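You operate a simulated robot arm through the tools that you are given. There is no shell and no other tool. Be economical: measure what you need, move in short steps, check, and stop when the job is done.

Carry out the task below with a simulated two-armed robot. There is one attempt and no reset: what you move stays moved.

## Task
Take the purple leash from the top of the wall ledge and leave it on the top of the low shelving. Then fetch the webbing roll from the top of the big counter and set it in the jornavel letter hole. Then put the spool from the packing table in the glenstro parcel hole. Then fetch the teal mug from the back of the crimp bench and set it on the brown bench. Then take the blue comb from the long counter and put it on the top of the wall ledge. Then take the yellow strap on the long counter and put it away on the top of the green mat. Then take the blue tissue and leave it on the long counter. Then put the brush on the top of the wall shelf. Do these in the order given. Set down upright: spool, mug.
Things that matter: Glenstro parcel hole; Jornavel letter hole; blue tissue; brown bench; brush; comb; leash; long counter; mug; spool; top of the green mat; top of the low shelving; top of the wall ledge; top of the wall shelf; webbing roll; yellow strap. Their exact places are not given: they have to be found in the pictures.

The check looks at the end state, three seconds after you hand in, the way a careful person would. Anything else that was tipped, shoved, dropped, spilled or broken makes it a failure.

## Robot
Two 7-joint arms with fingered hands on one trunk, on a base that drives. Base frame: it is fixed to the floor where the robot stands at the start and does not move with it; the origin is under the middle of the robot, x ahead of it, y to its left, z up. Lengths are in mm, angles in degrees, forces in N, time in s.
The left shoulder is at the start at [70, 154, 1172], the right one opposite. With the tool pointing down near the work surface each hand reaches from about 100 to 780 mm from the robot's upright axis, wherever it stands, measured 20 degrees to its own side. Places, roughly: Glenstro parcel hole [-6600, -700, 1200]; Jornavel letter hole [-6600, -1000, 1000]; blue tissue (10x6x5 cm) [600, 4600, 800]; brown bench [-3800, 2600, 800]; brush (7x4x4 cm) [400, 4600, 800]; comb [250, 2500, 750]; long counter [400, 2900, 800]; mug [-1250, 3000, 750]; spool (6x6x7 cm) [-3900, -1800, 800]; top of the green mat [-300, 9400, 700]; top of the low shelving [500, -700, 800]; top of the wall ledge [600, 100, 1000]; top of the wall shelf [700, 5900, 800]; webbing roll [-1750, -1500, 500]; yellow strap (11x3x2 cm) [600, 2800, 800]. Payload 3.9 kg a hand.
The tool frame of a hand sits at the grasp point between the pads (the TCP): z along the fingers, y along the line on which they close. The tips reach 30 mm beyond it. Largest opening 104 mm; the body of the gripper starts 35 mm behind the TCP. The gripper is a hand of 4 fingers: y runs from the thumb to the fingers, the wrist lies at [-17, -104, -178] in the tool frame.
Orientation is that of the tool frame in the base frame, as a unit quaternion [w, x, y, z]. With the fingers straight down and the wrist toward the robot, the tool's x, y and z point along [0, 1, 0], [1, 0, 0] and [0, 0, -1] of the base frame.

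## Interface
- The arms move only by the tool drive_tool. It takes "left_deltas", "right_deltas" or both (then of equal length, played together; a hand with none holds still); each is a list of rows, each a list of 6 numbers: the shift along the base's x, y, z in units of 50 mm (1.0 is 50 mm), then the turn, a rotation vector about the base's x, y, z in units of 4 degrees (1.0 is 4 degrees). In form: [[tx, ty, tz, wx, wy, wz], ...]. A call has 1 to 10 rows; each row shifts and turns the commanded pose from where the row before left it. A call with a number of a shift or a turn outside -1 to 1 is refused whole. Rows are played at 5 a second. More than 50 mm and 8.6 degrees between two rows, and nothing of the call is played. Where a pose cannot be reached the arm comes as near as it can. A force on the tool above 40 N (or 10 N above the force at the start of the call, whichever is more), or a blocked arm, ends the call early, and 0.2 s more pass. In this call time passes only in rows, and 0.2 s behind the last. It gives the time, the measured TCP pose, the force on the tool (base axes), the opening and the grip force at its end, in the units of the frame above (readings bear some noise), with the torque about the TCP (base axes, N m) and any sound that the robot's microphone picked up, and new pictures: "views" is both (left out), scene, wrist or none (wrist: the cameras of the hands that moved).
- Cameras (640 x 400 px; columns grow to the right, rows downward): "scene" is now at [145.6, 5, 1415.3]; the picture's right is [0.01, -1.00, 0.00], its down [-0.52, -0.00, -0.86] and it looks along [0.86, 0.00, -0.52] (base axes); focal length 237 px, centre (320, 200). "left" rides on the left gripper at [-66, -90, -126] in its tool frame; the picture's right is [-0.78, -0.30, 0.56], its down [0.57, -0.70, 0.42] and it looks along [0.26, 0.65, 0.71] (tool axes); focal length 275 px, centre (320, 200). "right" rides on the right gripper at [66, -90, -126] in its tool frame; the picture's right is [-0.78, 0.30, -0.56], its down [-0.57, -0.70, 0.42] and it looks along [-0.27, 0.65, 0.71] (tool axes); focal length 275 px, centre (320, 200).
- move_column(by): slides the trunk up (or, below 0, down) by that many mm; the arms and the scene camera ride with it, the base frame stays. It gives what a move gives, with no picture.
- base_move(legs): drives the robot by 1 to 6 legs, each [ahead, turn to the left] in mm and degrees, along the robot's own axes; the way and the turn of a leg run together, so that a leg with both is an arc; at most 1500 mm and 180 degrees a leg. The arms and the cameras ride along, it lands a little off, and it stops where it bumps. It gives what a move gives, and a new picture of the scene camera.
- finger_targets(index, middle, ring, thumb_bend, thumb_turn, hand): sets how far each is bent, from 0 (flat) to 1 (curled in); at 0.3 the hand is open as for a grip, at 0.7 the pads meet at the TCP. One left out holds its place. A second passes; each finger stops where it meets its share of the squeeze, and holds until it gets a number again. It is the only way to open and close the hand. It gives what a move gives, with no picture; readings hold the bend of each and the force on the fingers (four entries, about 0 where the hand has none), thumb and palm. thumb_turn goes from beside the hand (0) to across from the fingers (1), as for a grip.
- turn_head(pan, tilt): turns the head with the scene camera to pan (to the left, within 86 degrees either way) and tilt (down, from -29 to 69), counted from straight ahead of the robot. It gives what a move gives, and a new picture of the scene camera.
- pixel_to_xyz(camera, pixels): for up to 12 pixels [column, row] of the newest picture of that camera ("zoom" is the newest enlarged one), the place [x, y, z] in the base frame of the surface seen there, good to about 3 mm, but the place of the scene camera against the robot may be out by one fixed shift of up to 18 mm in any direction. No time passes.
- inspect(camera, box): a new picture of the part [left, top, right, bottom] of that camera's present view, enlarged. No time passes.
- hand_in(): hands the job in; it is judged then, once.

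Keep the steps short. Do not move on a guess: measure, check each grasp and each placing, and mend mistakes. In all there are 322 turns and 360 pictures (those below and enlarged ones count). Leave the grippers open and the arms clear of the work at the hand-in unless told otherwise, and finish with a single line.

The tools are called by a JSON object that holds its "api" and its "payload". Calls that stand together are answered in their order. drive_tool: Moves the arms, as the interface text tells. Its arguments: {"type":"object","properties":{"left_deltas":{"type":"array"},"right_deltas":{"type":"array"},"views":{"type":"string","enum":["both","scene","wrist","none"]}},"required":[]} The other tools are called the same way: move_column (by) slides the trunk up or down; finger_targets (index, middle, ring, thumb_bend, thumb_turn, hand) moves the fingers one by one; base_move (legs) drives the base; turn_head (pan, tilt) turns the head that bears the scene camera; pixel_to_xyz (camera, pixels) gives the place of the surface under pixels of a picture; inspect (camera, box) takes an enlarged picture of a part of a camera's view; hand_in () hands the job in.

At the start:

```text
clock: 0.0
left_tool_pos: [578.9, 177.4, 1248.8]
left_orientation: [0.0, 0.707, 0.707, -0.001]
left_contact_force: [-0.5, 0.1, 1.1]
left_wrist_torque: [-0.01, -0.01, 0.02]
left_finger_gap: 103.6
left_finger_force: 0.1
left_shape: jaw
left_bend: [0.3, 0.3, 0.3, 0.3, 0.97]
left_finger forces: [0.0, 0.0, 0.1, 0.1, 0.0, 0.1]
right_tool_pos: [461.8, -266.0, 1232.7]
right_orientation: [0.0, 0.707, 0.707, -0.001]
right_contact_force: [-0.2, 0.2, -0.3]
right_wrist_torque: [0.0, -0.03, -0.01]
right_finger_gap: 103.6
right_finger_force: 0.0
right_shape: jaw
right_bend: [0.3, 0.3, 0.3, 0.3, 0.97]
right_finger forces: [0.0, 0.1, 0.0, 0.1, 0.1, 0.0]
trunk travel left (down, up): [-625.0, 315.0]
robot x, y, heading: [-1.3, -0.2, -0.2]
head pan, tilt: [0.3, 31.0]
```

scene: 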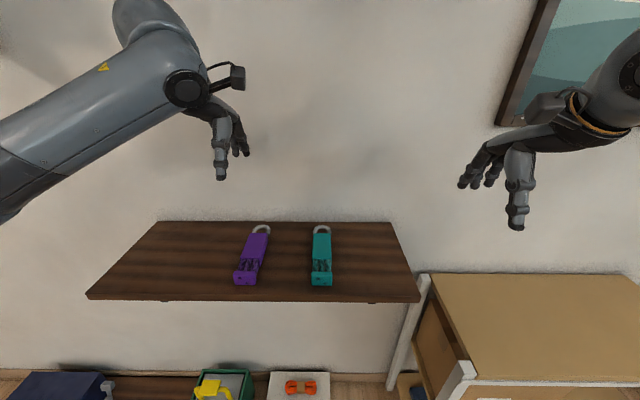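
right: 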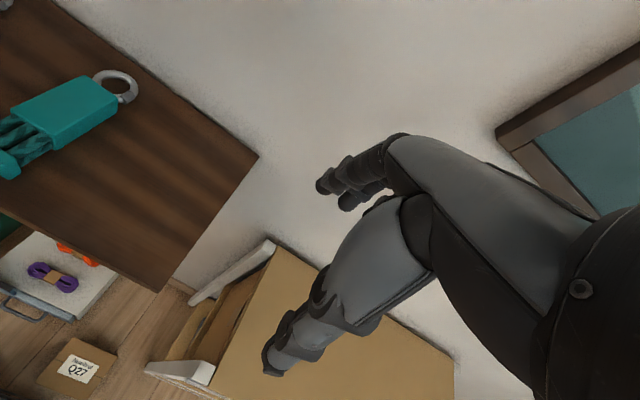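
left: 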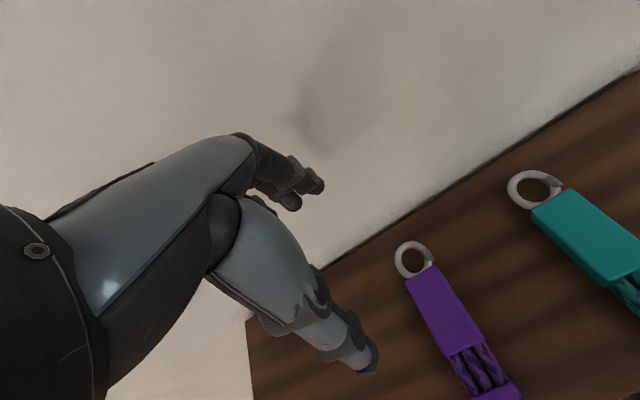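

I see a purple leash at about (252,257) on the wall ledge and the low shelving at the lower right. I measure both of them.

{"api": "pixel_to_xyz", "payload": {"camera": "scene", "pixels": [[262, 229], [256, 242], [251, 257], [246, 272], [244, 281], [321, 255], [200, 260], [375, 297], [91, 297], [550, 320], [450, 285], [620, 290]]}}

{"api": "pixel_to_xyz", "payload": {"camera": "left", "pixels": [[413, 245], [440, 305], [425, 310], [460, 300], [475, 370], [495, 395], [350, 300], [570, 235]]}}

{"api": "inspect", "payload": {"camera": "scene", "box": [200, 210, 360, 310]}}

```text
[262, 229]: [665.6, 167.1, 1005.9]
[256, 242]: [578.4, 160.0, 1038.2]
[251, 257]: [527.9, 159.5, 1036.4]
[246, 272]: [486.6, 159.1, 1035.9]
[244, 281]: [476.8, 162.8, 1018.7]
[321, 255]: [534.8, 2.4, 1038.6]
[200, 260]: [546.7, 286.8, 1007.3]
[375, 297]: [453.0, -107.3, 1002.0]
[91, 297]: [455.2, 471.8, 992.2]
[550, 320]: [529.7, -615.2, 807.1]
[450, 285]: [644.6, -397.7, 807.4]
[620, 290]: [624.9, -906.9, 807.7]
```

```text
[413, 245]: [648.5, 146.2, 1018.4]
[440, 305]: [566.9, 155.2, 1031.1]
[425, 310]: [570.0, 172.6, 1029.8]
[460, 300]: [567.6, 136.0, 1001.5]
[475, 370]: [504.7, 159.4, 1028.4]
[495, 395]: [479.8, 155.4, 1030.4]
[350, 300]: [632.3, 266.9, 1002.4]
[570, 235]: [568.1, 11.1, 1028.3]
```

```text
4.00 times, centred on (280, 260) of scene
```

zoom: 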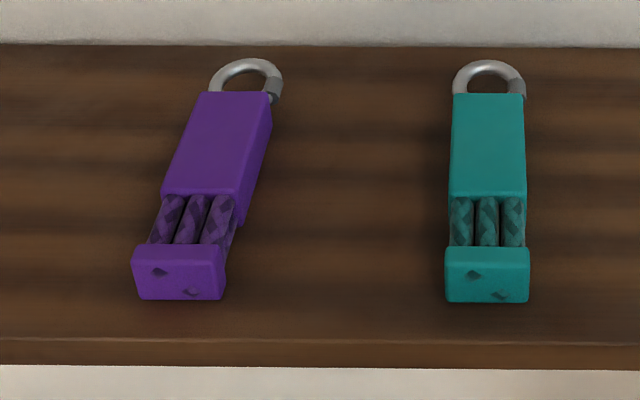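

Leash: the body runs along x from about 475 to 600, is centred near y=155, and its top is at z≈1030. I'll raise the trunk so the elbow clears the ledge, then turn the left hand 90° so it closes along y.

{"api": "move_column", "payload": {"by": 200}}

{"api": "drive_tool", "payload": {"left_deltas": [[0, 0, 0, 0, 0, -1], [0, 0, 0, 0, 0, -1], [0, 0, 0, 0, 0, -1], [0, 0, 0, 0, 0, -1], [0, 0, 0, 0, 0, -1], [0, 0, 0, 0, 0, -1], [0, 0, 0, 0, 0, -1], [0, 0, 0, 0, 0, -1], [0, 0, 0, 0, 0, -1], [0, 0, 0, 0, 0, -1]], "views": "none"}}

{"api": "drive_tool", "payload": {"left_deltas": [[0, 0, 0, 0, 0, -1], [0, 0, 0, 0, 0, -1], [0, 0, 0, 0, 0, -1], [0, 0, 0, 0, 0, -1], [0, 0, 0, 0, 0, -1], [0, 0, 0, 0, 0, -1], [0, 0, 0, 0, 0, -1], [0, 0, 0, 0, 0, -1], [0, 0, 0, 0, 0, -1], [0, 0, 0, 0, 0, -1]], "views": "none"}}

{"api": "drive_tool", "payload": {"left_deltas": [[-0.3, -0.2, -1, 0, 0, -1], [-0.3, -0.2, -1, 0, 0, -1], [-0.2, 0, -1, 0, 0, -0.5], [0, 0, -1, 0, 0, 0], [0, 0, -1, 0, 0, 0]], "views": "both"}}

```text
clock: 2.2
left_tool_pos: [580.0, 176.8, 1448.9]
left_orientation: [0.001, 0.707, 0.707, 0.0]
left_contact_force: [0.1, 0.4, 0.0]
left_wrist_torque: [0.02, -0.01, -0.01]
left_finger_gap: 103.7
left_finger_force: 0.0
left_shape: jaw
left_bend: [0.3, 0.3, 0.3, 0.3, 0.97]
left_finger forces: [0.0, 0.0, 0.0, 0.0, 0.0, 0.0]
right_tool_pos: [462.0, -265.3, 1432.7]
right_orientation: [-0.001, 0.707, 0.707, 0.0]
right_contact_force: [0.3, -0.5, 0.1]
right_wrist_torque: [-0.01, -0.01, -0.06]
right_finger_gap: 103.6
right_finger_force: 0.1
right_shape: jaw
right_bend: [0.3, 0.3, 0.3, 0.3, 0.97]
right_finger forces: [0.1, 0.0, 0.1, 0.1, 0.0, 0.0]
trunk travel left (down, up): [-825.0, 115.0]
robot x, y, heading: [-0.6, 0.0, -0.0]
head pan, tilt: [0.3, 31.0]
```

```text
clock: 4.4
left_tool_pos: [581.1, 176.5, 1447.6]
left_orientation: [-0.001, 0.906, 0.423, -0.001]
left_contact_force: [0.5, -0.3, -0.5]
left_wrist_torque: [0.01, 0.02, 0.02]
left_finger_gap: 103.5
left_finger_force: 0.0
left_shape: jaw
left_bend: [0.3, 0.3, 0.3, 0.3, 0.97]
left_finger forces: [0.0, 0.0, 0.0, 0.1, 0.1, 0.0]
right_tool_pos: [462.8, -266.2, 1432.2]
right_orientation: [0.0, 0.707, 0.707, 0.0]
right_contact_force: [-0.3, -0.1, -0.5]
right_wrist_torque: [0.01, -0.05, -0.01]
right_finger_gap: 104.0
right_finger_force: 0.0
right_shape: jaw
right_bend: [0.3, 0.3, 0.3, 0.3, 0.97]
right_finger forces: [0.1, 0.1, 0.0, 0.0, 0.1, 0.0]
trunk travel left (down, up): [-825.0, 115.0]
robot x, y, heading: [-0.6, 0.9, 0.1]
head pan, tilt: [0.3, 31.0]
```

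```text
clock: 6.6
left_tool_pos: [562.3, 177.5, 1456.4]
left_orientation: [0.0, 0.996, 0.086, 0.006]
left_contact_force: [-0.4, -0.1, 0.4]
left_wrist_torque: [-0.02, -0.02, 0.0]
left_finger_gap: 103.6
left_finger_force: 0.1
left_shape: jaw
left_bend: [0.3, 0.3, 0.3, 0.3, 0.97]
left_finger forces: [0.0, 0.1, 0.0, 0.1, 0.1, 0.0]
right_tool_pos: [444.6, -265.1, 1439.2]
right_orientation: [0.004, 0.707, 0.707, 0.004]
right_contact_force: [0.7, 0.7, 0.0]
right_wrist_torque: [0.0, -0.02, -0.01]
right_finger_gap: 103.6
right_finger_force: 0.0
right_shape: jaw
right_bend: [0.3, 0.3, 0.3, 0.3, 0.97]
right_finger forces: [0.1, 0.0, 0.0, 0.1, 0.0, 0.0]
trunk travel left (down, up): [-825.0, 115.0]
robot x, y, heading: [1.3, -2.5, 0.3]
head pan, tilt: [0.3, 31.0]
```

```text
refused: row 1 steps farther than a row can; nothing moved
```

Both hands moved back by about 18 mm, as if the body had been pushed. I look at the scene before going further.

{"api": "turn_head", "payload": {"pan": 30, "tilt": 25}}

{"api": "inspect", "payload": {"camera": "left", "box": [0, 0, 640, 400]}}

```text
clock: 7.5
left_tool_pos: [561.7, 178.8, 1455.7]
left_orientation: [0.001, 0.996, 0.088, 0.007]
left_contact_force: [-1.5, 0.6, -0.1]
left_wrist_torque: [0.01, -0.02, -0.03]
left_finger_gap: 103.7
left_finger_force: 0.1
left_shape: jaw
left_bend: [0.3, 0.3, 0.3, 0.3, 0.97]
left_finger forces: [0.0, 0.0, 0.0, 0.0, 0.0, 0.0]
right_tool_pos: [445.0, -265.4, 1437.9]
right_orientation: [0.005, 0.707, 0.707, 0.004]
right_contact_force: [-0.6, -0.4, 0.1]
right_wrist_torque: [-0.04, 0.02, 0.01]
right_finger_gap: 103.6
right_finger_force: 0.0
right_shape: jaw
right_bend: [0.3, 0.3, 0.3, 0.3, 0.97]
right_finger forces: [0.0, 0.0, 0.0, 0.0, 0.0, 0.1]
trunk travel left (down, up): [-825.0, 115.0]
robot x, y, heading: [0.5, 1.4, -0.2]
head pan, tilt: [30.0, 25.0]
```

scene: 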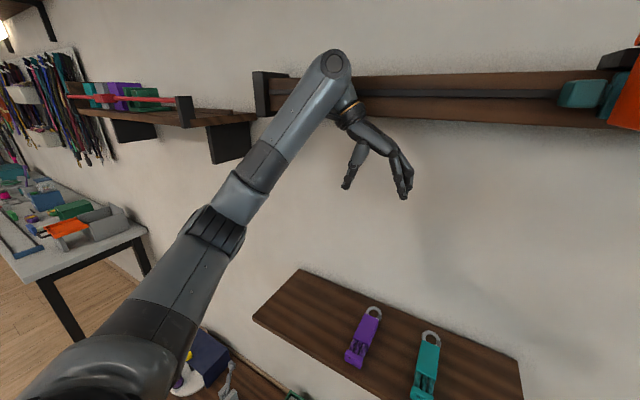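

```text
1.00 times, centred on (320, 200) of left
```

zoom: 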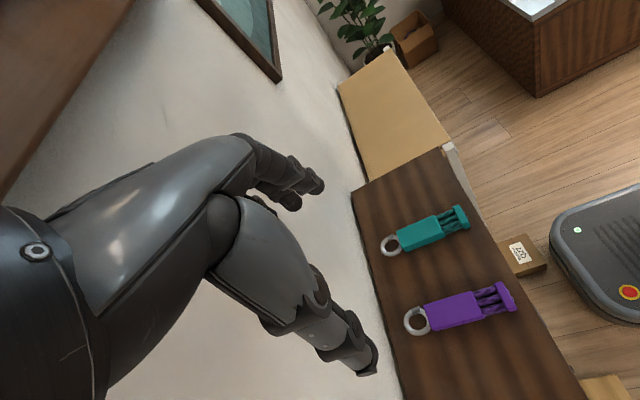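

The wrist is pressing against the shelf overhead. I'll back off in −x first, then lower the trunk.

{"api": "drive_tool", "payload": {"left_deltas": [[-1, 0, 0, 0, 0, 0], [-1, 0, 0, 0, 0, 0], [-1, 0, 0, 0, 0, 0]], "views": "scene"}}

{"api": "move_column", "payload": {"by": -170}}

{"api": "turn_head", "payload": {"pan": 15, "tilt": 25}}

```text
clock: 8.3
left_tool_pos: [425.3, 175.4, 1450.6]
left_orientation: [0.0, 0.996, 0.087, 0.001]
left_contact_force: [0.0, 0.3, 0.0]
left_wrist_torque: [0.03, -0.03, -0.03]
left_finger_gap: 103.7
left_finger_force: 0.0
left_shape: jaw
left_bend: [0.3, 0.3, 0.3, 0.3, 0.97]
left_finger forces: [0.0, 0.0, 0.0, 0.1, 0.1, 0.1]
right_tool_pos: [458.1, -264.9, 1434.5]
right_orientation: [0.001, 0.708, 0.706, 0.002]
right_contact_force: [0.6, -0.6, 0.1]
right_wrist_torque: [0.01, -0.04, 0.0]
right_finger_gap: 103.6
right_finger_force: 0.0
right_shape: jaw
right_bend: [0.3, 0.3, 0.3, 0.3, 0.97]
right_finger forces: [0.1, 0.1, 0.0, 0.0, 0.0, 0.0]
trunk travel left (down, up): [-825.0, 115.0]
robot x, y, heading: [2.4, -2.5, -0.1]
head pan, tilt: [30.0, 25.0]
```

scene: 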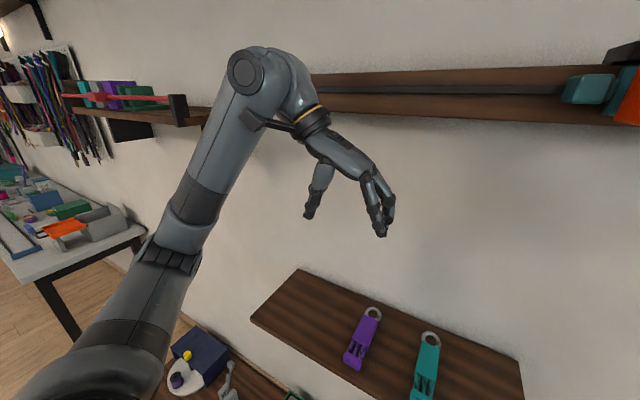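

```text
clock: 10.2
left_tool_pos: [431.7, 175.9, 1279.5]
left_orientation: [0.0, 0.996, 0.088, -0.001]
left_contact_force: [-0.4, 0.2, -0.1]
left_wrist_torque: [0.0, -0.02, -0.03]
left_finger_gap: 103.9
left_finger_force: 0.2
left_shape: jaw
left_bend: [0.3, 0.3, 0.3, 0.3, 0.97]
left_finger forces: [0.1, 0.1, 0.0, 0.0, 0.1, 0.1]
right_tool_pos: [462.2, -265.8, 1263.2]
right_orientation: [0.0, 0.707, 0.707, 0.001]
right_contact_force: [0.1, -0.3, 0.3]
right_wrist_torque: [0.0, 0.02, 0.0]
right_finger_gap: 104.0
right_finger_force: 0.0
right_shape: jaw
right_bend: [0.3, 0.3, 0.3, 0.3, 0.97]
right_finger forces: [0.1, 0.1, 0.0, 0.1, 0.0, 0.1]
trunk travel left (down, up): [-655.0, 285.0]
robot x, y, heading: [-1.5, -1.9, -0.0]
head pan, tilt: [30.0, 25.0]
```

```text
clock: 11.0
left_tool_pos: [431.5, 175.6, 1280.3]
left_orientation: [0.0, 0.996, 0.087, -0.001]
left_contact_force: [0.4, 0.2, 0.3]
left_wrist_torque: [0.01, 0.02, 0.01]
left_finger_gap: 103.9
left_finger_force: 0.0
left_shape: jaw
left_bend: [0.3, 0.3, 0.3, 0.3, 0.97]
left_finger forces: [0.1, 0.0, 0.0, 0.0, 0.0, 0.0]
right_tool_pos: [462.1, -266.3, 1263.2]
right_orientation: [0.0, 0.708, 0.706, 0.0]
right_contact_force: [-0.1, 1.0, 0.3]
right_wrist_torque: [-0.02, 0.0, 0.0]
right_finger_gap: 103.9
right_finger_force: 0.0
right_shape: jaw
right_bend: [0.3, 0.3, 0.3, 0.3, 0.97]
right_finger forces: [0.1, 0.0, 0.1, 0.1, 0.0, 0.1]
trunk travel left (down, up): [-655.0, 285.0]
robot x, y, heading: [-2.1, 0.3, 0.0]
head pan, tilt: [15.0, 25.0]
```

scene: 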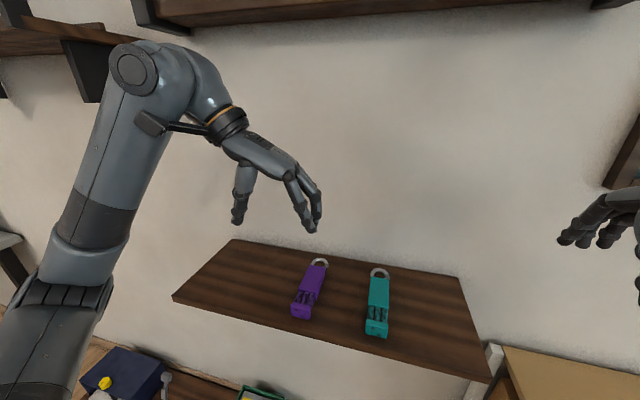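

The arm is free and the shelf items look undisturbed. Now I finish the turn and move above the leash at about z 1110.

{"api": "drive_tool", "payload": {"left_deltas": [[0.5, -0.1, -0.8, 0, 0, -1], [0.5, -0.1, -0.8, 0, 0, -1], [0.5, -0.1, -0.8, 0, 0, -0.5], [0.5, -0.1, -0.8, 0, 0, 0]], "views": "both"}}

```text
clock: 12.0
left_tool_pos: [533.3, 156.7, 1119.3]
left_orientation: [0.0, 1.0, 0.0, 0.0]
left_contact_force: [0.6, -0.2, 0.2]
left_wrist_torque: [0.01, 0.03, -0.03]
left_finger_gap: 103.5
left_finger_force: 0.0
left_shape: jaw
left_bend: [0.3, 0.3, 0.3, 0.3, 0.97]
left_finger forces: [0.0, 0.0, 0.1, 0.0, 0.1, 0.1]
right_tool_pos: [463.3, -265.2, 1261.9]
right_orientation: [-0.001, 0.707, 0.707, 0.0]
right_contact_force: [0.7, -0.8, 0.5]
right_wrist_torque: [0.02, 0.02, 0.0]
right_finger_gap: 103.9
right_finger_force: 0.1
right_shape: jaw
right_bend: [0.3, 0.3, 0.3, 0.3, 0.97]
right_finger forces: [0.0, 0.0, 0.1, 0.0, 0.1, 0.0]
trunk travel left (down, up): [-655.0, 285.0]
robot x, y, heading: [-1.2, 1.1, -0.1]
head pan, tilt: [15.0, 25.0]
```

scene: 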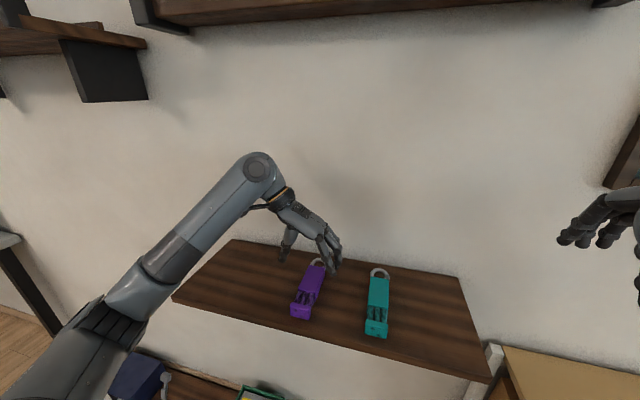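
left: 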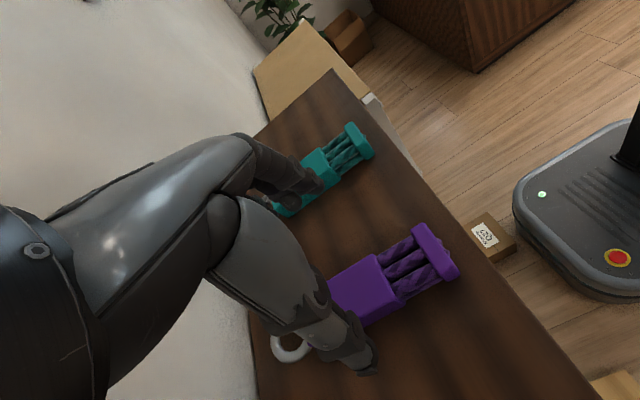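

The hand is above the leash. I measure the leash again from this closer wrist view.

{"api": "pixel_to_xyz", "payload": {"camera": "left", "pixels": [[343, 280], [375, 312], [360, 290], [418, 228], [450, 275], [432, 248], [405, 273], [290, 346], [340, 165], [410, 330]]}}

```text
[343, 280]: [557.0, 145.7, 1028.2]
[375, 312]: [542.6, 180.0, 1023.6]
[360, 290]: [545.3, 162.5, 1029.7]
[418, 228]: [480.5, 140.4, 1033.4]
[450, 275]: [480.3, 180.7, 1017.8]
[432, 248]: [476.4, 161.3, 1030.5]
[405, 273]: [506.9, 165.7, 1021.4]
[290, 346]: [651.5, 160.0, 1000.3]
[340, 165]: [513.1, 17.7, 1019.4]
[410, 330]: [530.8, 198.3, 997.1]
```

Centre is y≈160 and the ledge surface is z≈999. I go down to z 1034.

{"api": "drive_tool", "payload": {"left_deltas": [[0, 0.08, -0.9, 0, 0, 0], [0, 0, -0.6, 0, 0, 0], [0, 0, -0.2, 0, 0, 0]], "views": "wrist"}}

{"api": "finger_targets", "payload": {"hand": "left", "index": 0.7, "middle": 0.7, "ring": 0.7, "thumb_bend": 0.7}}

```text
clock: 12.8
left_tool_pos: [530.0, 159.7, 1031.1]
left_orientation: [0.0, 1.0, 0.0, 0.0]
left_contact_force: [0.4, 0.6, 0.5]
left_wrist_torque: [0.04, 0.01, 0.0]
left_finger_gap: 103.4
left_finger_force: 0.0
left_shape: jaw
left_bend: [0.3, 0.3, 0.3, 0.3, 0.97]
left_finger forces: [0.0, 0.0, 0.0, 0.0, 0.0, 0.0]
right_tool_pos: [460.9, -266.0, 1262.7]
right_orientation: [0.0, 0.707, 0.707, 0.0]
right_contact_force: [-0.3, -0.7, -0.3]
right_wrist_torque: [0.01, 0.01, 0.02]
right_finger_gap: 103.8
right_finger_force: 0.0
right_shape: jaw
right_bend: [0.3, 0.3, 0.3, 0.3, 0.97]
right_finger forces: [0.0, 0.0, 0.1, 0.0, 0.0, 0.1]
trunk travel left (down, up): [-655.0, 285.0]
robot x, y, heading: [-0.2, -1.9, -0.1]
head pan, tilt: [15.0, 25.0]
```

left: 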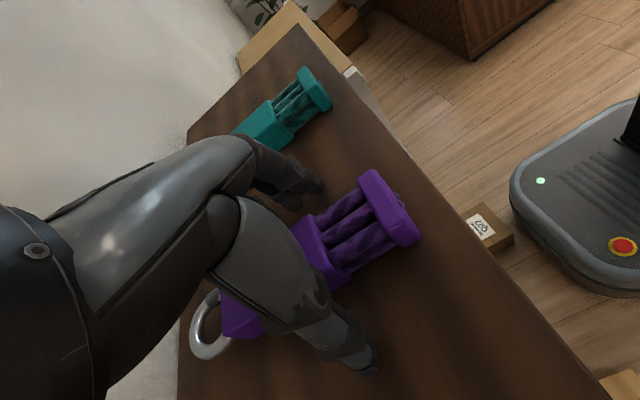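

```text
clock: 13.8
left_tool_pos: [530.1, 158.0, 1035.5]
left_orientation: [0.0, 1.0, -0.001, 0.0]
left_contact_force: [1.3, -6.3, 14.3]
left_wrist_torque: [-0.5, -0.16, -0.06]
left_finger_gap: 40.6
left_finger_force: 26.6
left_shape: fingers
left_bend: [0.59, 0.61, 0.63, 0.55, 0.94]
left_finger forces: [8.7, 19.0, 5.7, 0.0, 19.5, 0.0]
right_tool_pos: [460.7, -268.6, 1262.6]
right_orientation: [0.0, 0.708, 0.707, 0.001]
right_contact_force: [0.0, -0.7, -0.8]
right_wrist_torque: [0.0, 0.01, 0.02]
right_finger_gap: 103.8
right_finger_force: 0.0
right_shape: jaw
right_bend: [0.3, 0.3, 0.3, 0.3, 0.97]
right_finger forces: [0.0, 0.0, 0.0, 0.1, 0.1, 0.0]
trunk travel left (down, up): [-655.0, 285.0]
robot x, y, heading: [0.8, 2.2, -0.1]
head pan, tilt: [15.0, 25.0]
```

Gripped: gap 40.6 mm, force 27 N. I lift it and check.

{"api": "drive_tool", "payload": {"left_deltas": [[0, 0, 0.8, 0, 0, 0], [0, 0, 0.8, 0, 0, 0], [0, 0, 0.8, 0, 0, 0]], "views": "both"}}

```text
clock: 14.6
left_tool_pos: [530.0, 160.9, 1156.2]
left_orientation: [-0.001, 1.0, 0.001, 0.0]
left_contact_force: [-1.1, 0.6, -1.3]
left_wrist_torque: [-0.01, 0.02, -0.02]
left_finger_gap: 40.7
left_finger_force: 20.5
left_shape: fingers
left_bend: [0.59, 0.63, 0.64, 0.55, 0.94]
left_finger forces: [8.1, 7.3, 4.9, 0.1, 20.4, 0.0]
right_tool_pos: [462.6, -265.9, 1261.7]
right_orientation: [0.0, 0.707, 0.707, 0.0]
right_contact_force: [-0.8, 0.8, -0.2]
right_wrist_torque: [-0.03, 0.01, 0.0]
right_finger_gap: 103.7
right_finger_force: 0.1
right_shape: jaw
right_bend: [0.3, 0.3, 0.3, 0.3, 0.97]
right_finger forces: [0.1, 0.1, 0.0, 0.0, 0.0, 0.0]
trunk travel left (down, up): [-655.0, 285.0]
robot x, y, heading: [-0.6, 1.6, -0.3]
head pan, tilt: [15.0, 25.0]
```

scene: 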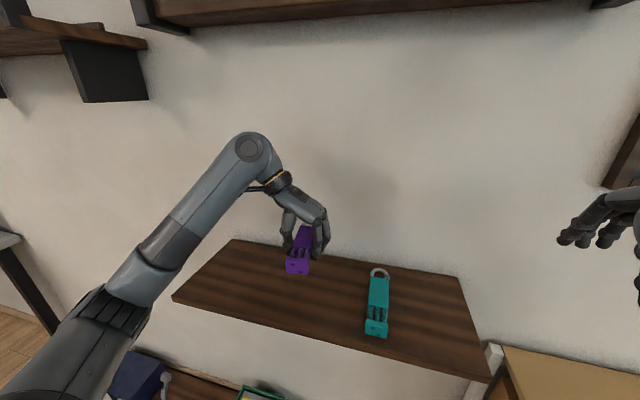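
left: 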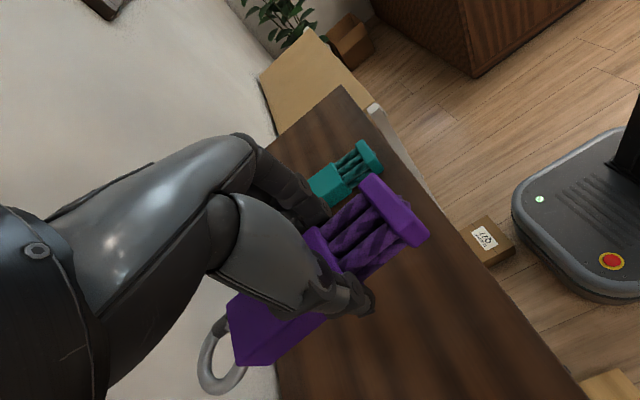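

The leash is held firmly. I pull it back from the ledge and look to the right at the shelving.

{"api": "drive_tool", "payload": {"left_deltas": [[-0.8, 0, 0.4, 0, 0, 0], [-0.8, 0, 0.4, 0, 0, 0], [-0.8, 0, 0.4, 0, 0, 0], [-0.8, 0, 0, 0, 0, 0]], "views": "none"}}

{"api": "turn_head", "payload": {"pan": -55, "tilt": 35}}

```text
clock: 15.6
left_tool_pos: [369.2, 160.3, 1215.0]
left_orientation: [0.001, 1.0, 0.001, 0.0]
left_contact_force: [-0.9, -0.3, -1.5]
left_wrist_torque: [-0.02, -0.02, -0.02]
left_finger_gap: 41.0
left_finger_force: 20.4
left_shape: fingers
left_bend: [0.59, 0.63, 0.64, 0.55, 0.94]
left_finger forces: [8.2, 7.2, 4.6, 0.0, 20.5, 0.1]
right_tool_pos: [459.4, -265.4, 1263.1]
right_orientation: [0.0, 0.707, 0.707, 0.0]
right_contact_force: [-0.4, -0.7, -0.1]
right_wrist_torque: [0.02, -0.01, 0.03]
right_finger_gap: 103.9
right_finger_force: 0.1
right_shape: jaw
right_bend: [0.3, 0.3, 0.3, 0.3, 0.97]
right_finger forces: [0.0, 0.0, 0.0, 0.1, 0.1, 0.1]
trunk travel left (down, up): [-655.0, 285.0]
robot x, y, heading: [0.0, 0.7, -0.1]
head pan, tilt: [15.0, 25.0]
```

```text
clock: 17.0
left_tool_pos: [371.5, 160.3, 1214.0]
left_orientation: [-0.001, 1.0, 0.0, 0.0]
left_contact_force: [-0.6, 0.0, -1.8]
left_wrist_torque: [-0.03, 0.04, 0.01]
left_finger_gap: 40.9
left_finger_force: 20.1
left_shape: fingers
left_bend: [0.59, 0.63, 0.64, 0.55, 0.94]
left_finger forces: [8.3, 7.1, 4.7, 0.0, 20.3, 0.0]
right_tool_pos: [463.2, -265.5, 1262.6]
right_orientation: [0.0, 0.707, 0.707, 0.0]
right_contact_force: [0.3, -0.2, -0.5]
right_wrist_torque: [-0.01, 0.0, 0.01]
right_finger_gap: 103.5
right_finger_force: 0.1
right_shape: jaw
right_bend: [0.3, 0.3, 0.3, 0.3, 0.97]
right_finger forces: [0.1, 0.1, 0.1, 0.1, 0.0, 0.1]
trunk travel left (down, up): [-655.0, 285.0]
robot x, y, heading: [2.7, -1.2, 0.1]
head pan, tilt: [-55.0, 35.0]
```

scene: 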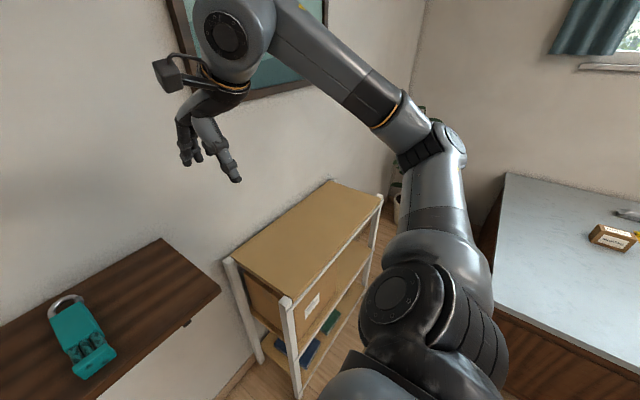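

I measure the shelving corners and the edge of the counter on the right.

{"api": "pixel_to_xyz", "payload": {"camera": "scene", "pixels": [[232, 258], [285, 300], [380, 196], [335, 182], [310, 235], [300, 392], [475, 235], [560, 325], [510, 180], [228, 365]]}}

```text
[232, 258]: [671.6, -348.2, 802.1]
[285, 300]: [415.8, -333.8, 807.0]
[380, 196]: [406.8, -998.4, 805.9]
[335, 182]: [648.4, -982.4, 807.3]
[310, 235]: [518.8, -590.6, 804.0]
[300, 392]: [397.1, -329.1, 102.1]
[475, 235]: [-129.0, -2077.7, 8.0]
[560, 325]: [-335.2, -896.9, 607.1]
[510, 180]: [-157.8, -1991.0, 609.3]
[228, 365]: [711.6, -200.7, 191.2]
```

The shelving top spans x 405–690 and y −345…−990 at z≈806. I drive 450 mm to the right by turning right, going ahead and turning back left.

{"api": "base_move", "payload": {"legs": [[0, -90], [450, 0], [0, 90]]}}

```text
clock: 19.6
left_tool_pos: [365.2, -168.9, 1214.1]
left_orientation: [-0.001, 0.914, -0.405, -0.001]
left_contact_force: [-0.6, 0.5, -0.7]
left_wrist_torque: [0.02, 0.01, 0.02]
left_finger_gap: 40.9
left_finger_force: 20.3
left_shape: fingers
left_bend: [0.59, 0.63, 0.64, 0.55, 0.94]
left_finger forces: [8.2, 7.2, 4.6, 0.1, 20.3, 0.0]
right_tool_pos: [112.6, -521.7, 1262.5]
right_orientation: [0.001, 0.933, 0.359, 0.001]
right_contact_force: [0.7, 0.1, 0.3]
right_wrist_torque: [0.0, 0.0, 0.0]
right_finger_gap: 103.9
right_finger_force: 0.1
right_shape: jaw
right_bend: [0.3, 0.3, 0.3, 0.3, 0.97]
right_finger forces: [0.0, 0.1, 0.1, 0.0, 0.0, 0.0]
trunk travel left (down, up): [-655.0, 285.0]
robot x, y, heading: [-1.9, 1.4, -47.6]
head pan, tilt: [-55.0, 35.0]
stopped in leg 1: the robot was blocked; the commanded pose is now the measured one
```

scene: 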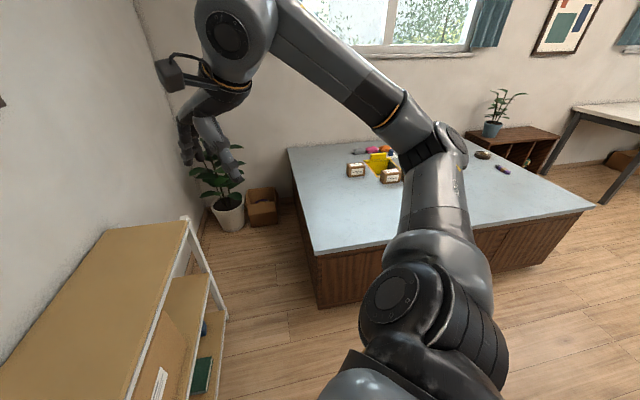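

Blocked at −47°. I look down and to the left to find what is touching.

{"api": "turn_head", "payload": {"pan": 40, "tilt": 60}}

{"api": "inspect", "payload": {"camera": "left", "box": [0, 0, 640, 400]}}

```text
clock: 21.3
left_tool_pos: [367.9, -167.6, 1214.3]
left_orientation: [-0.001, 0.914, -0.405, 0.0]
left_contact_force: [-1.0, -0.9, -1.5]
left_wrist_torque: [-0.02, 0.04, 0.03]
left_finger_gap: 40.6
left_finger_force: 20.6
left_shape: fingers
left_bend: [0.59, 0.63, 0.64, 0.55, 0.94]
left_finger forces: [8.2, 7.2, 4.7, 0.0, 20.3, 0.0]
right_tool_pos: [114.1, -520.1, 1262.7]
right_orientation: [0.001, 0.933, 0.36, 0.001]
right_contact_force: [-0.1, 1.0, -0.2]
right_wrist_torque: [0.02, 0.04, 0.01]
right_finger_gap: 103.8
right_finger_force: 0.1
right_shape: jaw
right_bend: [0.3, 0.3, 0.3, 0.3, 0.97]
right_finger forces: [0.1, 0.1, 0.1, 0.0, 0.0, 0.0]
trunk travel left (down, up): [-655.0, 285.0]
robot x, y, heading: [-3.5, -0.8, -47.5]
head pan, tilt: [40.0, 60.0]
```

scene: 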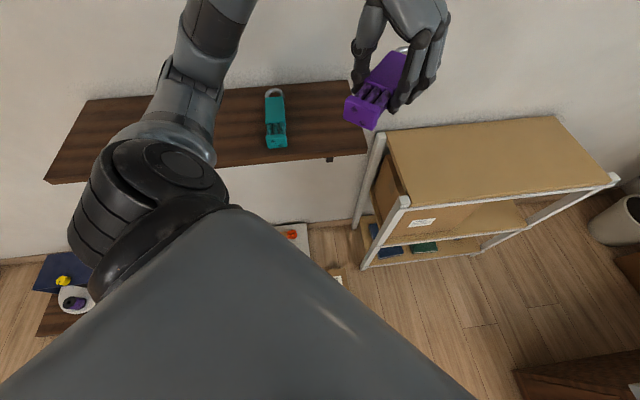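

```text
1.00 times, centred on (320, 200) of left
```

zoom: 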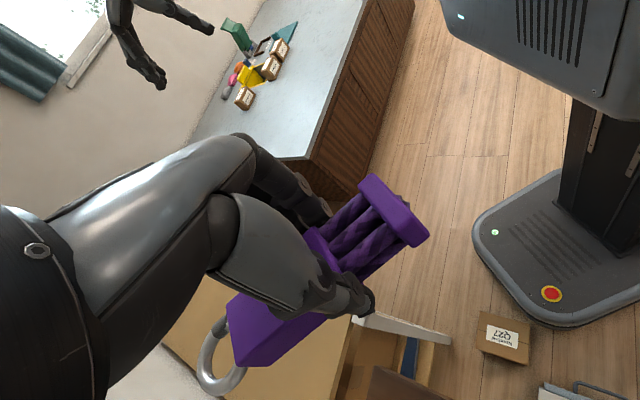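

{"api": "turn_head", "payload": {"pan": 45, "tilt": 10}}

```text
clock: 22.5
left_tool_pos: [367.7, -167.0, 1214.4]
left_orientation: [-0.001, 0.914, -0.405, -0.001]
left_contact_force: [-0.3, -0.1, -1.2]
left_wrist_torque: [0.02, 0.02, 0.01]
left_finger_gap: 40.6
left_finger_force: 19.8
left_shape: fingers
left_bend: [0.59, 0.63, 0.64, 0.55, 0.94]
left_finger forces: [8.2, 7.1, 4.6, 0.1, 20.3, 0.1]
right_tool_pos: [114.1, -521.0, 1262.8]
right_orientation: [0.001, 0.933, 0.36, 0.0]
right_contact_force: [-0.3, -0.2, -0.2]
right_wrist_torque: [-0.01, 0.0, -0.04]
right_finger_gap: 104.0
right_finger_force: 0.0
right_shape: jaw
right_bend: [0.3, 0.3, 0.3, 0.3, 0.97]
right_finger forces: [0.0, 0.0, 0.0, 0.0, 0.1, 0.0]
trunk travel left (down, up): [-655.0, 285.0]
robot x, y, heading: [-1.5, -3.2, -47.6]
head pan, tilt: [45.0, 10.0]
```

scene: 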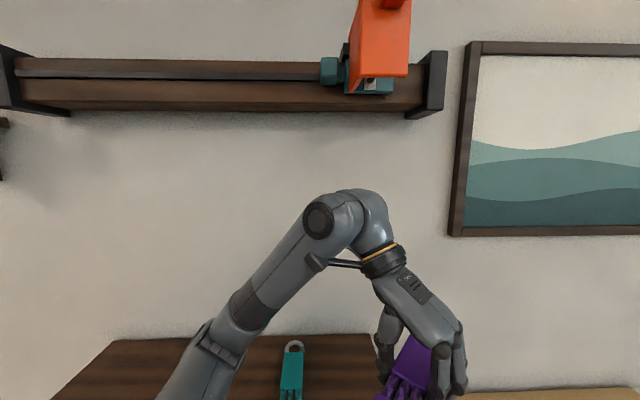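

The elbow is resting on the ledge's front edge. I turn back, back off 180 mm, and then do the sideways shift.

{"api": "base_move", "payload": {"legs": [[0, 47], [-180, 0], [0, -90], [430, 0], [0, 90]]}}

```text
clock: 36.0
left_tool_pos: [177.6, -282.4, 1214.6]
left_orientation: [-0.001, 1.0, -0.028, -0.001]
left_contact_force: [0.0, 0.4, -1.9]
left_wrist_torque: [0.0, 0.04, -0.03]
left_finger_gap: 40.4
left_finger_force: 19.2
left_shape: fingers
left_bend: [0.59, 0.63, 0.64, 0.55, 0.94]
left_finger forces: [8.1, 6.9, 4.6, 0.1, 19.8, 0.0]
right_tool_pos: [245.1, -713.1, 1263.1]
right_orientation: [0.001, 0.728, 0.686, 0.001]
right_contact_force: [-0.1, 1.1, 0.2]
right_wrist_torque: [0.0, 0.0, 0.02]
right_finger_gap: 104.0
right_finger_force: 0.0
right_shape: jaw
right_bend: [0.3, 0.3, 0.3, 0.3, 0.97]
right_finger forces: [0.1, 0.0, 0.1, 0.0, 0.1, 0.0]
trunk travel left (down, up): [-655.0, 285.0]
robot x, y, heading: [-202.8, -420.7, -2.8]
head pan, tilt: [45.0, 10.0]
```

scene: 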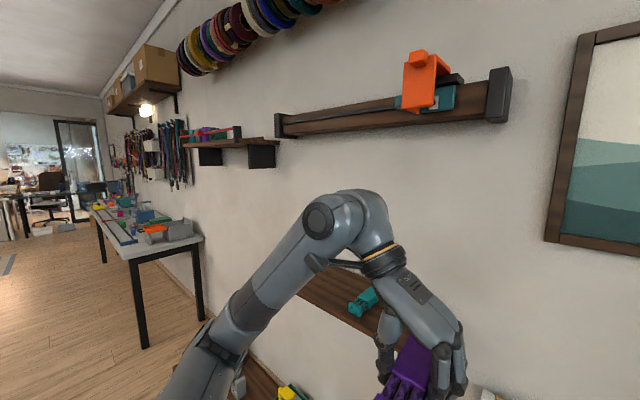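

I go ahead 150 mm, square up, and look at the shelving.

{"api": "base_move", "payload": {"legs": [[150, 2.8]]}}

{"api": "turn_head", "payload": {"pan": -5, "tilt": 40}}

```text
clock: 37.3
left_tool_pos: [318.7, -268.3, 1216.0]
left_orientation: [-0.001, 1.0, -0.003, 0.0]
left_contact_force: [0.1, 1.0, -1.0]
left_wrist_torque: [0.0, 0.02, -0.01]
left_finger_gap: 40.1
left_finger_force: 19.7
left_shape: fingers
left_bend: [0.59, 0.63, 0.64, 0.55, 0.94]
left_finger forces: [8.1, 7.0, 4.5, 0.0, 19.8, 0.0]
right_tool_pos: [406.2, -694.9, 1264.5]
right_orientation: [0.001, 0.71, 0.704, 0.001]
right_contact_force: [0.3, -0.8, 0.5]
right_wrist_torque: [0.02, -0.03, -0.01]
right_finger_gap: 103.6
right_finger_force: 0.0
right_shape: jaw
right_bend: [0.3, 0.3, 0.3, 0.3, 0.97]
right_finger forces: [0.0, 0.0, 0.0, 0.0, 0.1, 0.1]
trunk travel left (down, up): [-655.0, 285.0]
robot x, y, heading: [-52.9, -428.5, -0.0]
head pan, tilt: [45.0, 10.0]
```

scene: 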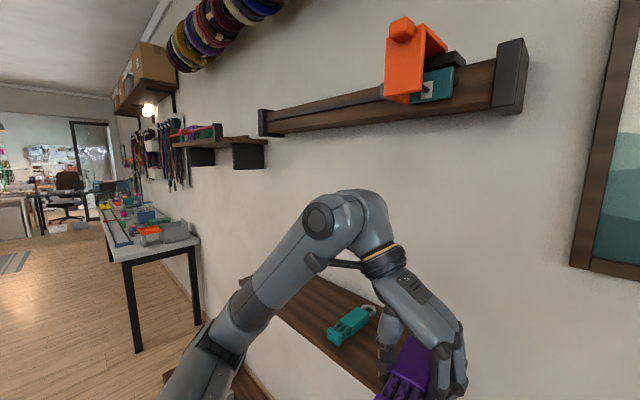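

```text
clock: 38.5
left_tool_pos: [320.3, -269.2, 1214.5]
left_orientation: [0.0, 1.0, -0.003, -0.001]
left_contact_force: [0.0, 0.0, -1.4]
left_wrist_torque: [-0.02, 0.03, -0.02]
left_finger_gap: 40.4
left_finger_force: 19.1
left_shape: fingers
left_bend: [0.59, 0.63, 0.64, 0.55, 0.94]
left_finger forces: [8.1, 7.0, 4.5, 0.1, 19.9, 0.1]
right_tool_pos: [408.3, -694.4, 1262.7]
right_orientation: [0.002, 0.71, 0.704, 0.001]
right_contact_force: [0.4, -0.3, -1.0]
right_wrist_torque: [0.05, -0.01, 0.01]
right_finger_gap: 103.7
right_finger_force: 0.1
right_shape: jaw
right_bend: [0.3, 0.3, 0.3, 0.3, 0.97]
right_finger forces: [0.1, 0.1, 0.0, 0.0, 0.1, 0.1]
trunk travel left (down, up): [-655.0, 285.0]
robot x, y, heading: [-55.5, -422.3, -0.2]
head pan, tilt: [-5.0, 40.0]
```

scene: 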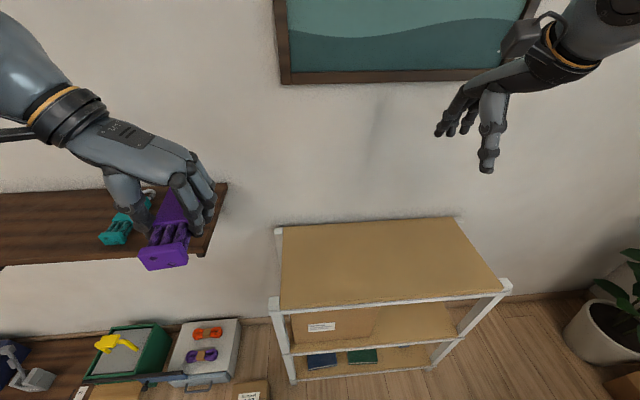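

The shelving top is clear. I move the leash over (525, −500).

{"api": "drive_tool", "payload": {"left_deltas": [[0.58, -0.66, -0.3, 0, 0, 0], [0.58, -0.66, -0.3, 0, 0, 0], [0.58, -0.66, -0.3, 0, 0, 0], [0.58, -0.66, -0.3, 0, 0, 0], [0.58, -0.66, -0.3, 0, 0, 0], [0.58, -0.66, -0.3, 0, 0, 0], [0.58, -0.66, -0.3, 0, 0, 0], [0, 0, -0.9, 0, 0, 0], [0, 0, -0.9, 0, 0, 0], [0, 0, -0.9, 0, 0, 0]], "views": "both"}}

```text
clock: 40.7
left_tool_pos: [524.1, -503.0, 971.9]
left_orientation: [-0.001, 1.0, -0.003, 0.0]
left_contact_force: [-0.5, -0.2, -0.5]
left_wrist_torque: [-0.01, 0.05, -0.01]
left_finger_gap: 40.4
left_finger_force: 19.3
left_shape: fingers
left_bend: [0.59, 0.63, 0.64, 0.55, 0.94]
left_finger forces: [8.2, 6.7, 4.5, 0.1, 19.7, 0.0]
right_tool_pos: [409.1, -695.6, 1262.6]
right_orientation: [0.001, 0.711, 0.704, 0.0]
right_contact_force: [-0.3, -0.4, -0.7]
right_wrist_torque: [0.0, 0.03, -0.04]
right_finger_gap: 103.7
right_finger_force: 0.1
right_shape: jaw
right_bend: [0.3, 0.3, 0.3, 0.3, 0.97]
right_finger forces: [0.0, 0.1, 0.0, 0.1, 0.1, 0.1]
trunk travel left (down, up): [-655.0, 285.0]
robot x, y, heading: [-51.7, -428.0, -0.1]
head pan, tilt: [-5.0, 40.0]
```

scene: 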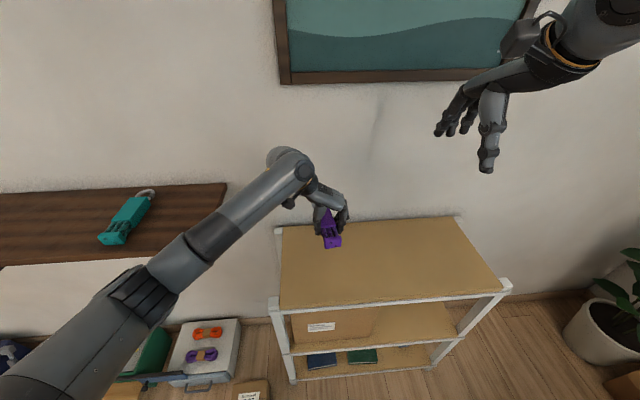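
left: 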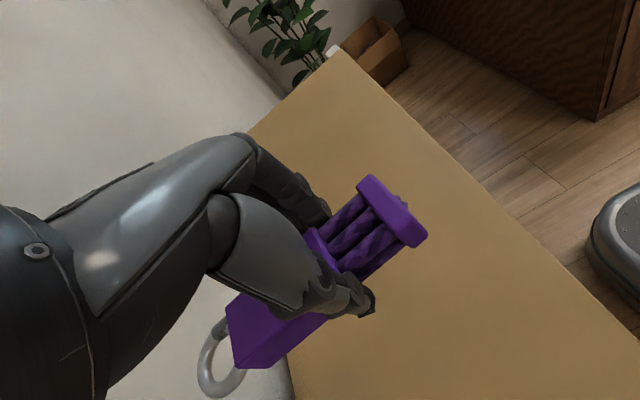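

I measure the shelf's height with the wrist camera.

{"api": "pixel_to_xyz", "payload": {"camera": "left", "pixels": [[400, 300], [420, 200], [400, 350], [340, 130], [280, 175], [470, 360]]}}

```text
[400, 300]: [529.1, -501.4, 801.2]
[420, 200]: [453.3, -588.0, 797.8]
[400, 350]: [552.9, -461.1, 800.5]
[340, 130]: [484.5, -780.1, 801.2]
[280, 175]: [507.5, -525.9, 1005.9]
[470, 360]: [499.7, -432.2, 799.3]
```

The shelf is at z≈800, so TCP should be about 837. I go down.

{"api": "drive_tool", "payload": {"left_deltas": [[0, 0, -0.9, 0, 0, 0], [0, 0, -0.9, 0, 0, 0], [0, 0, -0.6, 0, 0, 0], [0, 0, -0.24, 0, 0, 0]], "views": "wrist"}}

```text
clock: 41.7
left_tool_pos: [522.0, -500.8, 840.1]
left_orientation: [-0.001, 1.0, -0.004, 0.0]
left_contact_force: [1.0, -0.5, -2.2]
left_wrist_torque: [-0.04, 0.03, 0.03]
left_finger_gap: 40.3
left_finger_force: 19.8
left_shape: fingers
left_bend: [0.59, 0.63, 0.64, 0.55, 0.94]
left_finger forces: [8.2, 6.9, 4.5, 0.0, 19.7, 0.0]
right_tool_pos: [408.5, -695.4, 1263.1]
right_orientation: [0.001, 0.71, 0.704, 0.001]
right_contact_force: [-0.3, -0.6, -0.5]
right_wrist_torque: [-0.01, -0.01, 0.02]
right_finger_gap: 103.7
right_finger_force: 0.0
right_shape: jaw
right_bend: [0.3, 0.3, 0.3, 0.3, 0.97]
right_finger forces: [0.0, 0.1, 0.0, 0.0, 0.0, 0.0]
trunk travel left (down, up): [-655.0, 285.0]
robot x, y, heading: [-49.3, -425.5, -0.0]
head pan, tilt: [-5.0, 40.0]
```

left: 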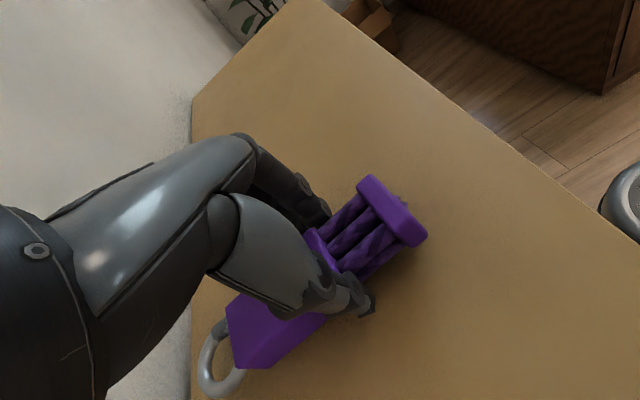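

Still about 3 mm off. I lower in tiny steps.

{"api": "drive_tool", "payload": {"left_deltas": [[0, 0, -0.05, 0, 0, 0], [0, 0, -0.05, 0, 0, 0]], "views": "none"}}

```text
clock: 42.3
left_tool_pos: [523.2, -499.9, 836.1]
left_orientation: [-0.001, 1.0, -0.004, 0.0]
left_contact_force: [0.3, 0.2, -2.0]
left_wrist_torque: [0.0, 0.02, 0.01]
left_finger_gap: 40.4
left_finger_force: 19.9
left_shape: fingers
left_bend: [0.59, 0.63, 0.64, 0.55, 0.94]
left_finger forces: [8.2, 6.8, 4.5, 0.0, 19.7, 0.0]
right_tool_pos: [408.2, -695.9, 1263.1]
right_orientation: [0.001, 0.71, 0.705, 0.001]
right_contact_force: [0.2, 0.1, -0.3]
right_wrist_torque: [0.0, 0.0, -0.02]
right_finger_gap: 103.7
right_finger_force: 0.0
right_shape: jaw
right_bend: [0.3, 0.3, 0.3, 0.3, 0.97]
right_finger forces: [0.0, 0.0, 0.0, 0.0, 0.1, 0.1]
trunk travel left (down, up): [-655.0, 285.0]
robot x, y, heading: [-50.2, -424.1, -0.4]
head pan, tilt: [-5.0, 40.0]
```

{"api": "drive_tool", "payload": {"left_deltas": [[0, 0, -0.05, 0, 0, 0], [0, 0, -0.05, 0, 0, 0]], "views": "none"}}

```text
clock: 42.9
left_tool_pos: [523.7, -501.0, 833.7]
left_orientation: [0.001, 1.0, -0.004, 0.001]
left_contact_force: [-0.1, -1.1, 8.6]
left_wrist_torque: [-0.16, -0.19, -0.02]
left_finger_gap: 40.4
left_finger_force: 24.2
left_shape: fingers
left_bend: [0.6, 0.63, 0.64, 0.55, 0.93]
left_finger forces: [7.8, 15.0, 4.7, 0.0, 21.4, 0.0]
right_tool_pos: [406.4, -693.6, 1264.1]
right_orientation: [0.002, 0.71, 0.704, 0.001]
right_contact_force: [0.6, 0.4, -0.8]
right_wrist_torque: [-0.04, 0.01, 0.01]
right_finger_gap: 103.8
right_finger_force: 0.0
right_shape: jaw
right_bend: [0.3, 0.3, 0.3, 0.3, 0.97]
right_finger forces: [0.0, 0.0, 0.0, 0.0, 0.0, 0.0]
trunk travel left (down, up): [-655.0, 285.0]
robot x, y, heading: [-53.4, -427.1, -0.1]
head pan, tilt: [-5.0, 40.0]
```

Contact at 8.6 N. I release and lift straight up.

{"api": "finger_targets", "payload": {"hand": "left", "index": 0.3, "middle": 0.3, "ring": 0.3, "thumb_bend": 0.3}}

{"api": "drive_tool", "payload": {"left_deltas": [[0, 0, 0.8, 0, 0, 0], [0, 0, 1, 0, 0, 0], [0, 0, 1, 0, 0, 0], [0, 0, 1, 0, 0, 0], [0, 0, 1, 0, 0, 0], [-0.7, 0.3, 0.5, 0, 0, 0], [-0.7, 0.3, 0.5, 0, 0, 0], [-0.7, 0.3, 0.5, 0, 0, 0], [-0.7, 0.3, 0.5, 0, 0, 0]], "views": "scene"}}

```text
clock: 43.9
left_tool_pos: [523.0, -500.3, 832.0]
left_orientation: [-0.001, 1.0, -0.003, -0.001]
left_contact_force: [-0.9, 0.2, -0.5]
left_wrist_torque: [-0.01, 0.03, -0.01]
left_finger_gap: 104.1
left_finger_force: 0.2
left_shape: fingers
left_bend: [0.3, 0.3, 0.3, 0.3, 0.97]
left_finger forces: [0.0, 0.0, 0.0, 0.0, 0.0, 0.0]
right_tool_pos: [407.5, -695.0, 1263.6]
right_orientation: [0.001, 0.71, 0.704, 0.0]
right_contact_force: [0.1, 0.1, -0.2]
right_wrist_torque: [0.0, 0.0, -0.01]
right_finger_gap: 103.8
right_finger_force: 0.1
right_shape: jaw
right_bend: [0.3, 0.3, 0.3, 0.3, 0.97]
right_finger forces: [0.0, 0.0, 0.0, 0.0, 0.0, 0.1]
trunk travel left (down, up): [-655.0, 285.0]
robot x, y, heading: [-48.5, -430.9, 0.0]
head pan, tilt: [-5.0, 40.0]
```

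```text
clock: 45.9
left_tool_pos: [382.5, -438.4, 1173.2]
left_orientation: [0.0, 1.0, -0.004, 0.0]
left_contact_force: [-0.1, 0.5, 0.3]
left_wrist_torque: [0.0, -0.02, 0.0]
left_finger_gap: 104.1
left_finger_force: 0.1
left_shape: fingers
left_bend: [0.3, 0.3, 0.3, 0.3, 0.97]
left_finger forces: [0.1, 0.0, 0.0, 0.1, 0.0, 0.1]
right_tool_pos: [406.4, -695.0, 1264.1]
right_orientation: [0.002, 0.709, 0.705, 0.001]
right_contact_force: [0.1, 0.3, 0.2]
right_wrist_torque: [-0.01, -0.04, 0.0]
right_finger_gap: 104.0
right_finger_force: 0.0
right_shape: jaw
right_bend: [0.3, 0.3, 0.3, 0.3, 0.97]
right_finger forces: [0.0, 0.0, 0.1, 0.0, 0.0, 0.0]
trunk travel left (down, up): [-655.0, 285.0]
robot x, y, heading: [-51.1, -426.4, -0.3]
head pan, tilt: [-5.0, 40.0]
```

scene: 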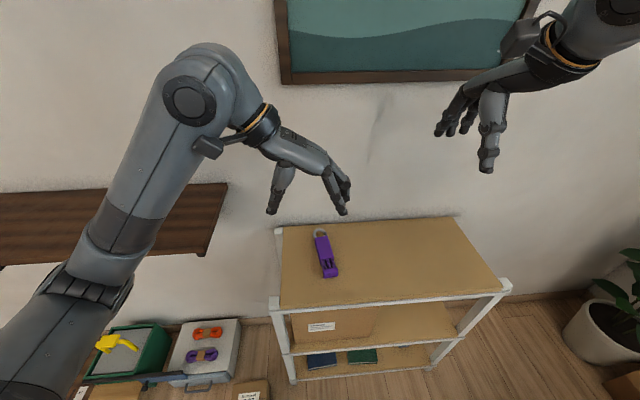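

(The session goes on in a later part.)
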